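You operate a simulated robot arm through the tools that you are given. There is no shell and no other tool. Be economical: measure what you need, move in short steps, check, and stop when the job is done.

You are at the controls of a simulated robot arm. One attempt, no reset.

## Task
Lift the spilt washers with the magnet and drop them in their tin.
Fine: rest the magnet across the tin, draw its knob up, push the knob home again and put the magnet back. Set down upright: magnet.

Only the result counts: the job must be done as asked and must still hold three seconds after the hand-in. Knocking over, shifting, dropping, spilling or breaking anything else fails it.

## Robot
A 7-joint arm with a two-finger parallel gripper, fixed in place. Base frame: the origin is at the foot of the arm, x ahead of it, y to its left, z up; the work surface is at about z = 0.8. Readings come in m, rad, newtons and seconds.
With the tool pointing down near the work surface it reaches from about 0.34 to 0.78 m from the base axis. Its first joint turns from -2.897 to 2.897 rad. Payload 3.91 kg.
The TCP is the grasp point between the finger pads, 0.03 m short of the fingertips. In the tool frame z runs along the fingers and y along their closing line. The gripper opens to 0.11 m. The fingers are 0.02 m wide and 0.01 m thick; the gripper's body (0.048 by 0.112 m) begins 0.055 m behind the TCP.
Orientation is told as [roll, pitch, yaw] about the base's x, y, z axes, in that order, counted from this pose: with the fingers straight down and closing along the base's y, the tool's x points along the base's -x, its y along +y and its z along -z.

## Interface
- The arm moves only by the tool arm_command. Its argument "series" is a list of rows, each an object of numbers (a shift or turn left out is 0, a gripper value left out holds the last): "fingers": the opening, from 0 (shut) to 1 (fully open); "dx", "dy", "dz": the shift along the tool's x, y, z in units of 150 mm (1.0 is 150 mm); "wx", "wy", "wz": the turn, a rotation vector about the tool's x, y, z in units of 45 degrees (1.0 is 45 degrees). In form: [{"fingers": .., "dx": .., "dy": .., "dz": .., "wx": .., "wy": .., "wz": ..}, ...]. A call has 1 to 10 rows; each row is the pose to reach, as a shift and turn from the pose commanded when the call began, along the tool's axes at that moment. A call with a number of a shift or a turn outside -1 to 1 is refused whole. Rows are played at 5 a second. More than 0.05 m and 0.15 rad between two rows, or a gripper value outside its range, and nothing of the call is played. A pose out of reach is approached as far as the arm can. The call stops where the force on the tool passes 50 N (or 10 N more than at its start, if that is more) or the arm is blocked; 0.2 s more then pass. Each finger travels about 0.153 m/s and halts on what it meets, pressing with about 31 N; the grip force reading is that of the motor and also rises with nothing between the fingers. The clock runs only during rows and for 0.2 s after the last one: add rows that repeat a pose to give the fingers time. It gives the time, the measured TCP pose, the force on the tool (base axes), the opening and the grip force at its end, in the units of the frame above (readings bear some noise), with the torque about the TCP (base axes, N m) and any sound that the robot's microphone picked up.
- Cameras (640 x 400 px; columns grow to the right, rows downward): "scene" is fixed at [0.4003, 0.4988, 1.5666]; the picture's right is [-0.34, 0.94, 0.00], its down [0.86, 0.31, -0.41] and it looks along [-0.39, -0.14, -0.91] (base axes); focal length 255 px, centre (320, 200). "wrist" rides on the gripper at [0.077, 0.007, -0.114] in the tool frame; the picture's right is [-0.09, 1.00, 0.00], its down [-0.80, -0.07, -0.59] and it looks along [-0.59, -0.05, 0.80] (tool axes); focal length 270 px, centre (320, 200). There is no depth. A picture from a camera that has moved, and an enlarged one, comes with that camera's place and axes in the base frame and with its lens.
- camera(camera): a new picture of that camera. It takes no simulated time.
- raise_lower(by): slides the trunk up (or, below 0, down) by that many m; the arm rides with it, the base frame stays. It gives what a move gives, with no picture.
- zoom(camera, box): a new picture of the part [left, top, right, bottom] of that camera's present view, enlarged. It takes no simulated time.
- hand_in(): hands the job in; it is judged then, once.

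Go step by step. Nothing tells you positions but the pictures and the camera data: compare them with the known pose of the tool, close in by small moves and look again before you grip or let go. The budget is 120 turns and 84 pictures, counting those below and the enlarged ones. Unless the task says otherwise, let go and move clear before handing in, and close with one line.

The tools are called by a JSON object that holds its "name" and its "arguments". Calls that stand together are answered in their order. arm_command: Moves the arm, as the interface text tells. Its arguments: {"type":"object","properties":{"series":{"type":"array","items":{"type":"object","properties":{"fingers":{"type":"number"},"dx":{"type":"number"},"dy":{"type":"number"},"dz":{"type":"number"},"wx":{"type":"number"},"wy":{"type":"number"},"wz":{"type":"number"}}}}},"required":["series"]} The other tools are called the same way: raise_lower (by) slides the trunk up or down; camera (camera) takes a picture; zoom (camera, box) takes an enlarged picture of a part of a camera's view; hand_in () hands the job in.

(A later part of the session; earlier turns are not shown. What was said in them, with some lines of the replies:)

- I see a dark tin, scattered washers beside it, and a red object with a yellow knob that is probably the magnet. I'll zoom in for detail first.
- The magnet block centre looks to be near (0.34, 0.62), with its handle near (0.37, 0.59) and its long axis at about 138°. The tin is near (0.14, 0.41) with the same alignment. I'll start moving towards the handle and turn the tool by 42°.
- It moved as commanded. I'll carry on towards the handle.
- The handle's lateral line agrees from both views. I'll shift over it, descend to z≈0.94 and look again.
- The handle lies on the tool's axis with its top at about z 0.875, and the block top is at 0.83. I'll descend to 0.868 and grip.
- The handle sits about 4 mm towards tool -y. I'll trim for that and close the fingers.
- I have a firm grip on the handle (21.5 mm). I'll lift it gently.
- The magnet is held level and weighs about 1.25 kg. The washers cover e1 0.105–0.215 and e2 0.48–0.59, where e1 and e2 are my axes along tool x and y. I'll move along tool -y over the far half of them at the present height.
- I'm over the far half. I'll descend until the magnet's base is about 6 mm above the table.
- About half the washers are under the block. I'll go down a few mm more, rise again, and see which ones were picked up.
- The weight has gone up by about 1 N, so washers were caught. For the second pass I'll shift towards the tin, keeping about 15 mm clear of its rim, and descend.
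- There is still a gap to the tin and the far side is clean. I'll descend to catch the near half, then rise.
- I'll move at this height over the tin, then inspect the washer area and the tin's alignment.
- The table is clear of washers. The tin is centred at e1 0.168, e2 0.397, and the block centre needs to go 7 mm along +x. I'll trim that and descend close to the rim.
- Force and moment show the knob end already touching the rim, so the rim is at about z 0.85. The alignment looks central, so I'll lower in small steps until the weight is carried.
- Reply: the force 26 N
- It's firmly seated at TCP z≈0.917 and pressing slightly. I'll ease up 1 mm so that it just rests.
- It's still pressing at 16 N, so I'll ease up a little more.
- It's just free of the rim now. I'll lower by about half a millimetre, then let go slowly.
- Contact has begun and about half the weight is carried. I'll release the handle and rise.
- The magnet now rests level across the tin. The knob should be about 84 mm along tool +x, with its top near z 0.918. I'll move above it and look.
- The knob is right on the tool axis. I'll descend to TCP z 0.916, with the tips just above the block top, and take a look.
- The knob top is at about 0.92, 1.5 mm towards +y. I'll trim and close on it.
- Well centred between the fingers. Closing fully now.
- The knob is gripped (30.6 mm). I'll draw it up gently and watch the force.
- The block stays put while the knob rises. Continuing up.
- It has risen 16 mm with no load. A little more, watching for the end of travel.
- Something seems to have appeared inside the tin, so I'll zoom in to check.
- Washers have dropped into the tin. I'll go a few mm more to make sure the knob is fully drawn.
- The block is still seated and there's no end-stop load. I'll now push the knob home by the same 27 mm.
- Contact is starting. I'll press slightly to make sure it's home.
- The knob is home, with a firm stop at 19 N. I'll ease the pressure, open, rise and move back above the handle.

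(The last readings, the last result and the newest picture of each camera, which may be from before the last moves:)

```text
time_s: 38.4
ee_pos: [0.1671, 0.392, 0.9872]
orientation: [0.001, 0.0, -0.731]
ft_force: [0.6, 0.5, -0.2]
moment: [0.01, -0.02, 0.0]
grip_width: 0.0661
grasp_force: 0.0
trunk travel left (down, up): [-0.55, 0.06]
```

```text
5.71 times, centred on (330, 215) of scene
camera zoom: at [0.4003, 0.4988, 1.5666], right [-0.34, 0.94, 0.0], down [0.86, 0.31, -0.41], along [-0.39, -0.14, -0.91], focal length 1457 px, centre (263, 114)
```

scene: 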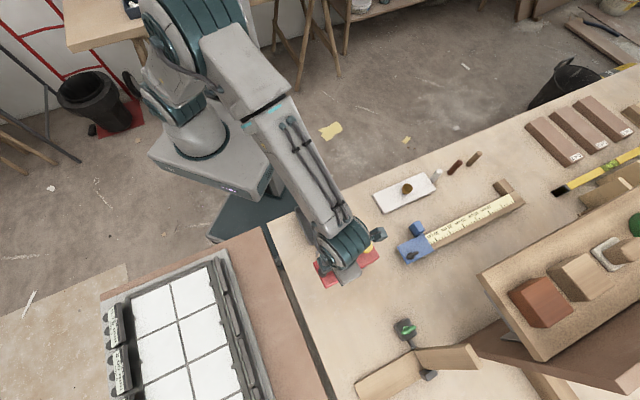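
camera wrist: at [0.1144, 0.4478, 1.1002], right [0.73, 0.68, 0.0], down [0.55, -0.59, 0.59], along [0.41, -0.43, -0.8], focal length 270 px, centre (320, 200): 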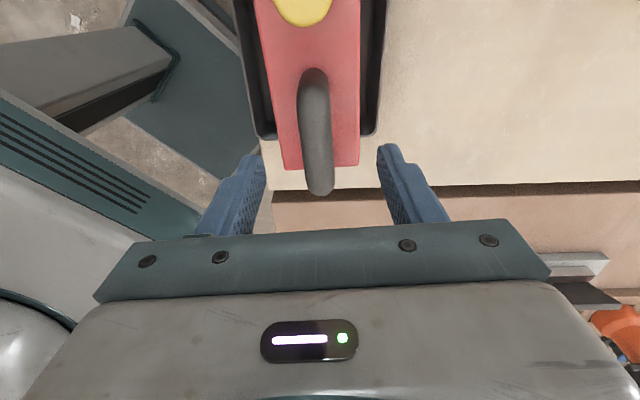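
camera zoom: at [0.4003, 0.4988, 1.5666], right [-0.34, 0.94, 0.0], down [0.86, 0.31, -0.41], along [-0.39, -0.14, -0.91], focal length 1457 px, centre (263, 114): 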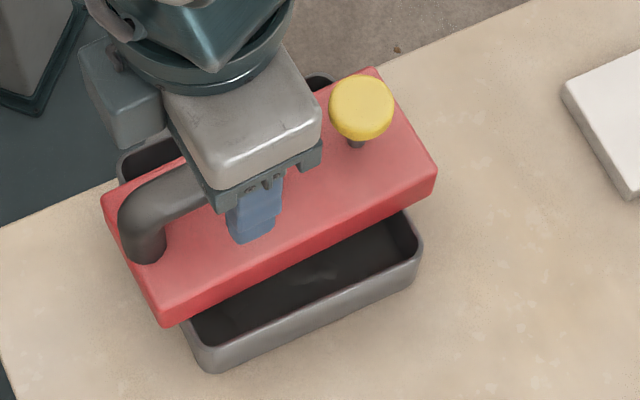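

I'll trim 3.5 mm towards -y, descend onto the handle, and re-grip at the same height.

{"name": "arm_command", "arguments": {"series": [{"dy": -0.023, "dx": -0.01, "dz": 0.1}, {"dy": -0.023, "dx": -0.01, "dz": 0.25}, {"dy": -0.023, "dx": -0.01, "dz": 0.4}, {"dy": -0.023, "dx": -0.01, "dz": 0.46}, {"dy": -0.023, "dx": -0.01, "dz": 0.46, "fingers": 0.4}, {"dy": -0.023, "dx": -0.01, "dz": 0.46, "fingers": 0.25}, {"dy": -0.023, "dx": -0.01, "dz": 0.46, "fingers": 0.0}, {"dy": -0.023, "dx": -0.01, "dz": 0.46, "fingers": 0.0}, {"dy": -0.023, "dx": -0.01, "dz": 0.46, "fingers": 0.0}]}}

{"name": "camera", "arguments": {"camera": "wrist"}}

```text
time_s: 40.4
ee_pos: [0.1639, 0.3871, 0.9157]
orientation: [0.0, 0.0, -0.734]
ft_force: [1.1, 1.2, 0.4]
moment: [0.08, 0.02, -0.3]
grip_width: 0.0218
grasp_force: 31.7
trunk travel left (down, up): [-0.55, 0.06]
```

```text
43 pictures are left
camera wrist: at [0.1111, 0.4435, 1.03], right [0.73, 0.68, 0.0], down [0.55, -0.59, 0.59], along [0.41, -0.43, -0.8], focal length 270 px, centre (320, 200)
```

wrist: 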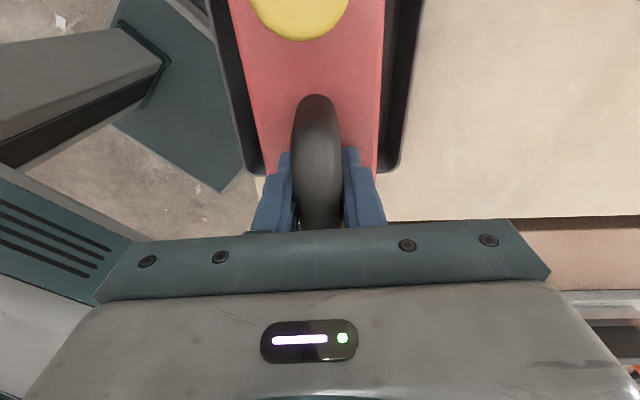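

Re-gripped. Lifting straight up.

{"name": "arm_command", "arguments": {"series": [{"dz": -0.03}, {"dz": -0.08}, {"dz": -0.2}, {"dz": -0.35}, {"dz": -0.5}, {"dz": -0.5}]}}

{"name": "zoom", "arguments": {"camera": "scene", "box": [270, 170, 390, 260]}}

```text
time_s: 41.8
ee_pos: [0.1653, 0.3875, 0.9911]
orientation: [0.002, -0.001, -0.73]
ft_force: [0.1, -0.1, -11.8]
moment: [-0.21, -0.28, 0.03]
grip_width: 0.0216
grasp_force: 31.2
trunk travel left (down, up): [-0.55, 0.06]
```

```text
4.44 times, centred on (330, 215) of scene
camera zoom: at [0.4003, 0.4988, 1.5666], right [-0.34, 0.94, 0.0], down [0.86, 0.31, -0.41], along [-0.39, -0.14, -0.91], focal length 1133 px, centre (276, 133)
```

zoom: 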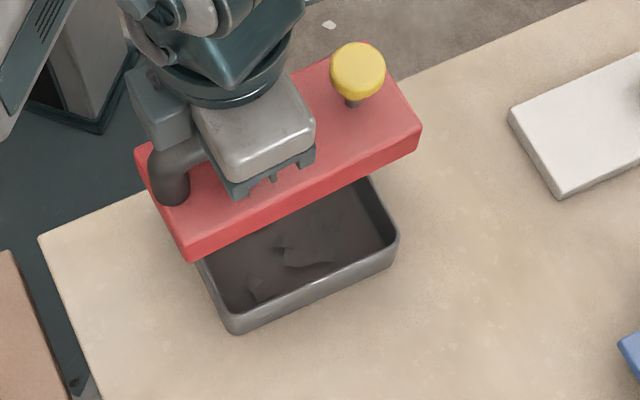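

The tin holds the washers and stayed put. I'll carry the magnet back along +y in two legs.

{"name": "arm_command", "arguments": {"series": [{"dy": 0.12}, {"dy": 0.28}, {"dy": 0.45}, {"dy": 0.62}, {"dy": 0.8}, {"dy": 0.97}]}}

{"name": "arm_command", "arguments": {"series": [{"dy": 0.16, "dx": -0.045}, {"dy": 0.33, "dx": -0.045}, {"dy": 0.5, "dx": -0.045}, {"dy": 0.67, "dx": -0.045}, {"dy": 0.84, "dx": -0.045}, {"dy": 0.97, "dx": -0.045}, {"dy": 0.97, "dx": -0.045}]}}

{"name": "camera", "arguments": {"camera": "wrist"}}

{"name": "zoom", "arguments": {"camera": "scene", "box": [260, 180, 450, 390]}}

{"name": "zoom", "arguments": {"camera": "scene", "box": [280, 180, 380, 250]}}

```text
time_s: 43.2
ee_pos: [0.2639, 0.4948, 0.9883]
orientation: [-0.003, -0.001, -0.732]
ft_force: [0.6, 0.4, -12.6]
moment: [-0.25, -0.28, 0.01]
grip_width: 0.0216
grasp_force: 30.9
trunk travel left (down, up): [-0.55, 0.06]
```

```text
time_s: 44.8
ee_pos: [0.3669, 0.5989, 0.989]
orientation: [-0.003, -0.001, -0.731]
ft_force: [-0.4, 0.2, -11.3]
moment: [-0.24, -0.23, 0.0]
grip_width: 0.0216
grasp_force: 31.0
trunk travel left (down, up): [-0.55, 0.06]
```

```text
41 pictures are left
camera wrist: at [0.3137, 0.6556, 1.1029], right [0.73, 0.68, 0.0], down [0.55, -0.59, 0.59], along [0.41, -0.44, -0.8], focal length 270 px, centre (320, 200)
```

wrist: 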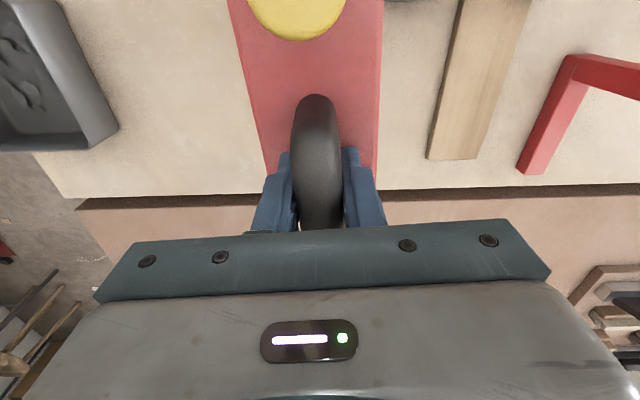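

```text
1.90 times, centred on (355, 285) of scene
camera zoom: at [0.4003, 0.4988, 1.5666], right [-0.34, 0.94, 0.0], down [0.86, 0.31, -0.41], along [-0.39, -0.14, -0.91], focal length 486 px, centre (253, 38)
```

zoom: 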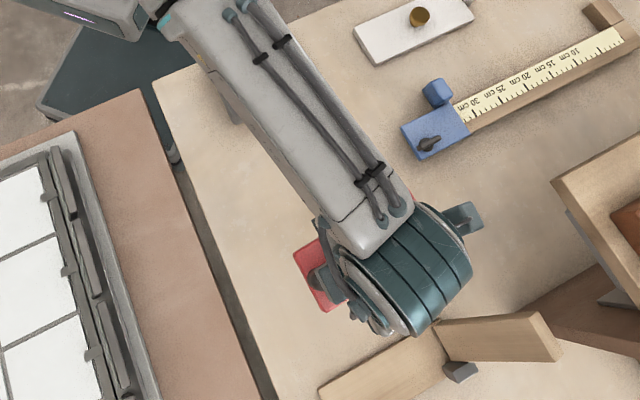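

```text
5.71 times, centred on (330, 215) of scene
camera zoom: at [0.4003, 0.4988, 1.5666], right [-0.34, 0.94, 0.0], down [0.86, 0.31, -0.41], along [-0.39, -0.14, -0.91], focal length 1457 px, centre (263, 114)
```

zoom: 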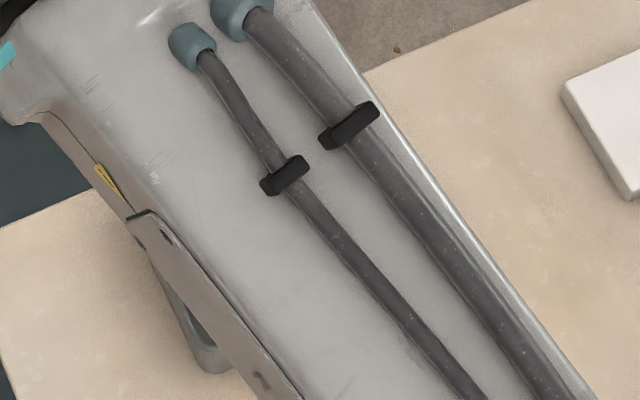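

I'm above the home spot within about 2 mm. I'll descend to just above the table.

{"name": "arm_command", "arguments": {"series": [{"dz": 0.2}, {"dz": 0.4}, {"dz": 0.6}, {"dz": 0.72}, {"dz": 0.78}, {"dz": 0.78}]}}

```text
time_s: 46.2
ee_pos: [0.3654, 0.597, 0.8739]
orientation: [0.0, 0.001, -0.73]
ft_force: [-0.2, 0.3, -13.2]
moment: [-0.22, -0.22, 0.0]
grip_width: 0.0215
grasp_force: 30.6
trunk travel left (down, up): [-0.55, 0.06]
```

{"name": "arm_command", "arguments": {"series": [{"dz": 0.015}, {"dz": 0.03}, {"dz": 0.03}]}}

```text
time_s: 47.0
ee_pos: [0.3655, 0.5983, 0.8701]
orientation: [-0.001, 0.001, -0.732]
ft_force: [-0.2, 0.0, -12.6]
moment: [-0.2, -0.26, 0.03]
grip_width: 0.0216
grasp_force: 31.3
trunk travel left (down, up): [-0.55, 0.06]
```

{"name": "arm_command", "arguments": {"series": [{"dz": 0.01}, {"dz": 0.018}, {"dz": 0.018}]}}

```text
time_s: 47.8
ee_pos: [0.3654, 0.5995, 0.8672]
orientation: [0.0, 0.001, -0.731]
ft_force: [0.7, -0.3, -8.8]
moment: [-0.1, 0.09, 0.04]
grip_width: 0.0219
grasp_force: 30.8
trunk travel left (down, up): [-0.55, 0.06]
```

It's touching the table. I'll lower a touch further so it's seated before releasing.

{"name": "arm_command", "arguments": {"series": [{"dz": 0.004}, {"dz": 0.004}]}}

```text
time_s: 48.4
ee_pos: [0.3653, 0.6006, 0.8667]
orientation: [0.0, 0.003, -0.73]
ft_force: [-2.1, 1.4, -4.4]
moment: [0.37, 0.52, -0.04]
grip_width: 0.0218
grasp_force: 31.6
trunk travel left (down, up): [-0.55, 0.06]
```

{"name": "arm_command", "arguments": {"series": [{"fingers": 0.25}, {"fingers": 0.4}, {"fingers": 0.6}, {"fingers": 0.6}]}}

{"name": "arm_command", "arguments": {"series": [{"dz": -0.15}, {"dz": -0.35}, {"dz": -0.6}, {"dz": -0.8}, {"dz": -1.0}]}}

{"name": "arm_command", "arguments": {"series": [{"dy": -0.2, "dz": -0.1}, {"dy": -0.4, "dz": -0.2}, {"dy": -0.6, "dz": -0.3}, {"dy": -0.8, "dz": -0.4}, {"dy": -1.0, "dz": -0.5}]}}

{"name": "camera", "arguments": {"camera": "wrist"}}

{"name": "camera", "arguments": {"camera": "scene"}}

```text
time_s: 49.4
ee_pos: [0.3661, 0.5982, 0.8661]
orientation: [0.0, -0.001, -0.731]
ft_force: [-0.8, 0.6, 0.1]
moment: [0.01, -0.03, -0.03]
grip_width: 0.066
grasp_force: 0.1
trunk travel left (down, up): [-0.55, 0.06]
```

```text
time_s: 50.6
ee_pos: [0.3649, 0.599, 1.0155]
orientation: [0.0, 0.001, -0.731]
ft_force: [0.1, -0.1, -0.5]
moment: [-0.05, 0.0, -0.04]
grip_width: 0.0662
grasp_force: 0.0
trunk travel left (down, up): [-0.55, 0.06]
```

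```text
time_s: 51.8
ee_pos: [0.263, 0.4846, 1.0929]
orientation: [0.002, -0.001, -0.731]
ft_force: [0.6, -0.7, -0.3]
moment: [-0.01, -0.01, 0.0]
grip_width: 0.066
grasp_force: 0.0
trunk travel left (down, up): [-0.55, 0.06]
```

```text
38 pictures are left
camera wrist: at [0.2105, 0.5417, 1.2076], right [0.73, 0.68, 0.0], down [0.55, -0.59, 0.59], along [0.41, -0.43, -0.8], focal length 270 px, centre (320, 200)
```

wrist: 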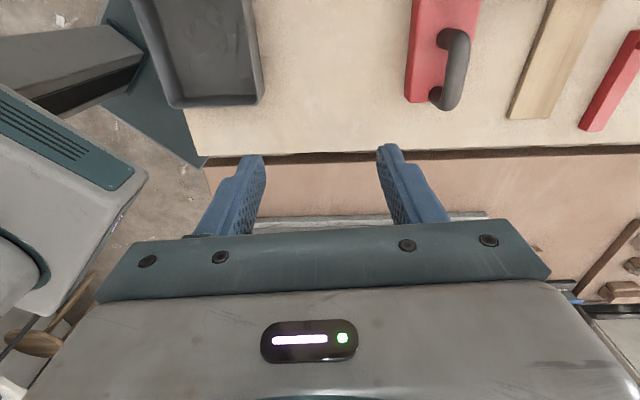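

```text
37 pictures are left
```

scene: 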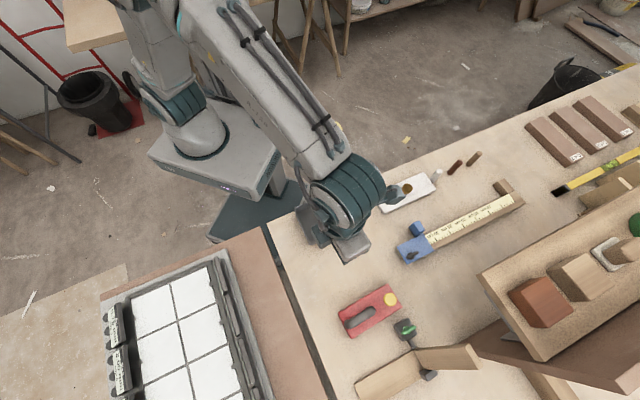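

The magnet is back upright in its place. I'll clear the arm and inspect the tin and table once more.

{"name": "arm_command", "arguments": {"series": [{"dx": 0.1, "dy": -0.2, "dz": -0.15}, {"dx": 0.2, "dy": -0.4, "dz": -0.3}, {"dx": 0.3, "dy": -0.6, "dz": -0.45}, {"dx": 0.4, "dy": -0.8, "dz": -0.6}, {"dx": 0.45, "dy": -1.0, "dz": -0.75}]}}

{"name": "zoom", "arguments": {"camera": "scene", "box": [270, 180, 430, 290]}}

{"name": "zoom", "arguments": {"camera": "scene", "box": [320, 270, 420, 350]}}

{"name": "camera", "arguments": {"camera": "wrist"}}

```text
time_s: 53.0
ee_pos: [0.1123, 0.4183, 1.2035]
orientation: [0.0, 0.001, -0.732]
ft_force: [0.6, -0.2, 0.5]
moment: [0.0, -0.03, -0.04]
grip_width: 0.0661
grasp_force: 0.0
trunk travel left (down, up): [-0.55, 0.06]
```

```text
3.64 times, centred on (350, 235) of scene
camera zoom: at [0.4003, 0.4988, 1.5666], right [-0.34, 0.94, 0.0], down [0.86, 0.31, -0.41], along [-0.39, -0.14, -0.91], focal length 927 px, centre (211, 73)
```

zoom: 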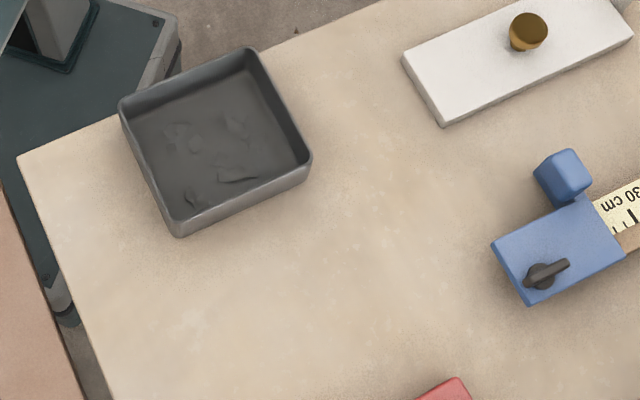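

```text
5.00 times, centred on (370, 310) of scene
camera zoom: at [0.4003, 0.4988, 1.5666], right [-0.34, 0.94, 0.0], down [0.86, 0.31, -0.41], along [-0.39, -0.14, -0.91], focal length 1275 px, centre (70, -350)
```

zoom: 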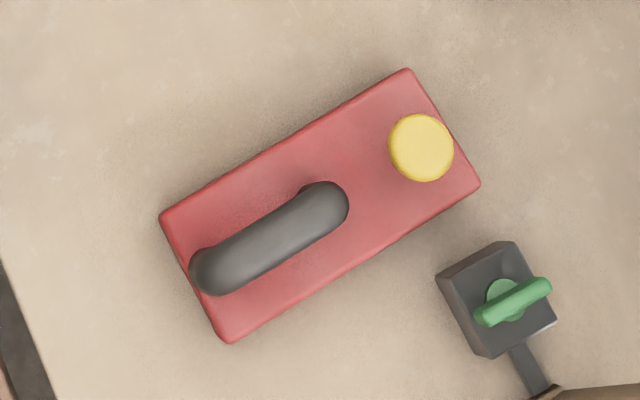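

```text
34 pictures are left
camera wrist: at [0.0601, 0.4747, 1.3172], right [0.73, 0.68, 0.0], down [0.55, -0.59, 0.59], along [0.41, -0.43, -0.8], focal length 270 px, centre (320, 200)
```

wrist: 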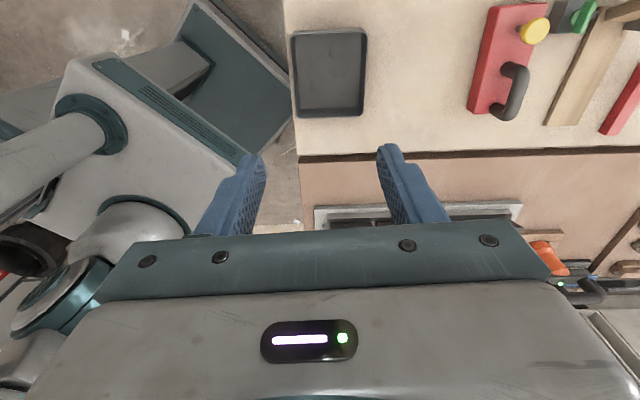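

The magnet is back to the pixel. I'll check the washers in the tin more closely.

{"name": "zoom", "arguments": {"camera": "scene", "box": [296, 190, 352, 225]}}

{"name": "zoom", "arguments": {"camera": "wrist", "box": [280, 15, 380, 125]}}

{"name": "zoom", "arguments": {"camera": "scene", "box": [330, 275, 370, 300]}}

```text
11.43 times, centred on (324, 208) of scene
camera zoom: at [0.4003, 0.4988, 1.5666], right [-0.34, 0.94, 0.0], down [0.86, 0.31, -0.41], along [-0.39, -0.14, -0.91], focal length 2914 px, centre (274, 114)
```

zoom: 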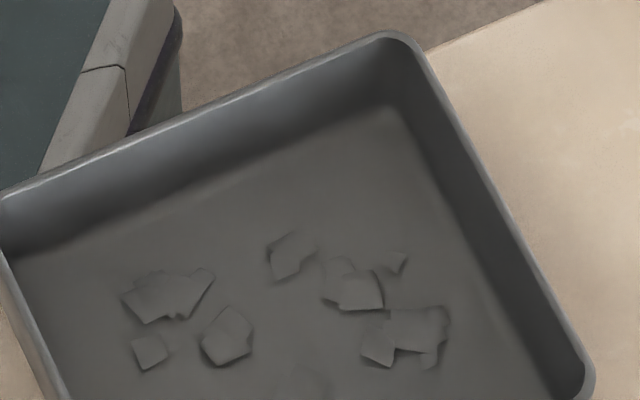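

```text
3.64 times, centred on (330, 70) of wrist
camera zoom: at [0.0601, 0.4747, 1.3172], right [0.73, 0.68, 0.0], down [0.55, -0.59, 0.59], along [0.41, -0.43, -0.8], focal length 983 px, centre (284, 673)
```

zoom: 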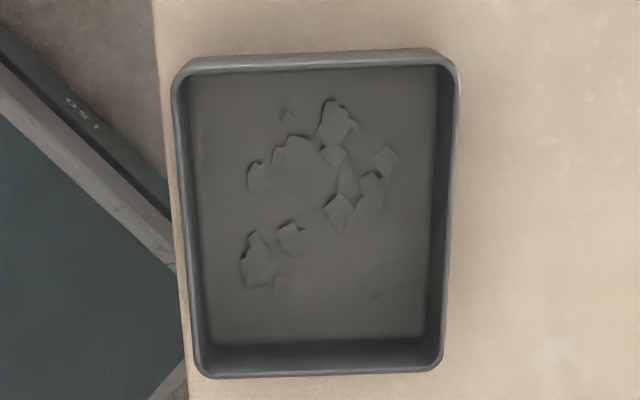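

```text
16.00 times, centred on (350, 288) of scene
camera zoom: at [0.4003, 0.4988, 1.5666], right [-0.34, 0.94, 0.0], down [0.86, 0.31, -0.41], along [-0.39, -0.14, -0.91], focal length 4080 px, centre (-160, -1200)
```

zoom: 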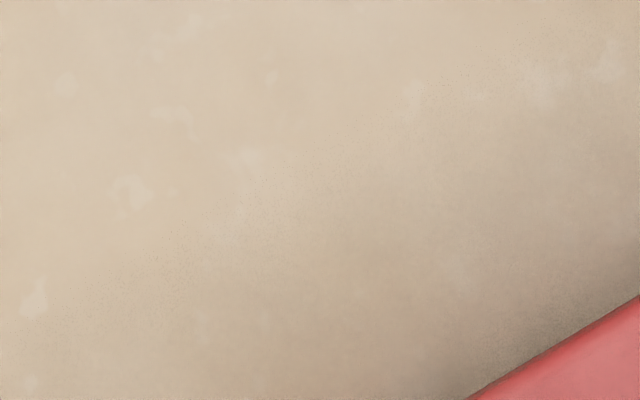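

The washers (about 15 or more pieces) lie in the tin and the table is clear. The magnet is upright in its original spot with the knob home, and the arm is clear. Handing in.

{"name": "hand_in", "arguments": {}}

```text
The job is handed in.
```

The job is handed in: the spilt washers are in their tin, the knob is pushed home, and the magnet is back upright where it was.
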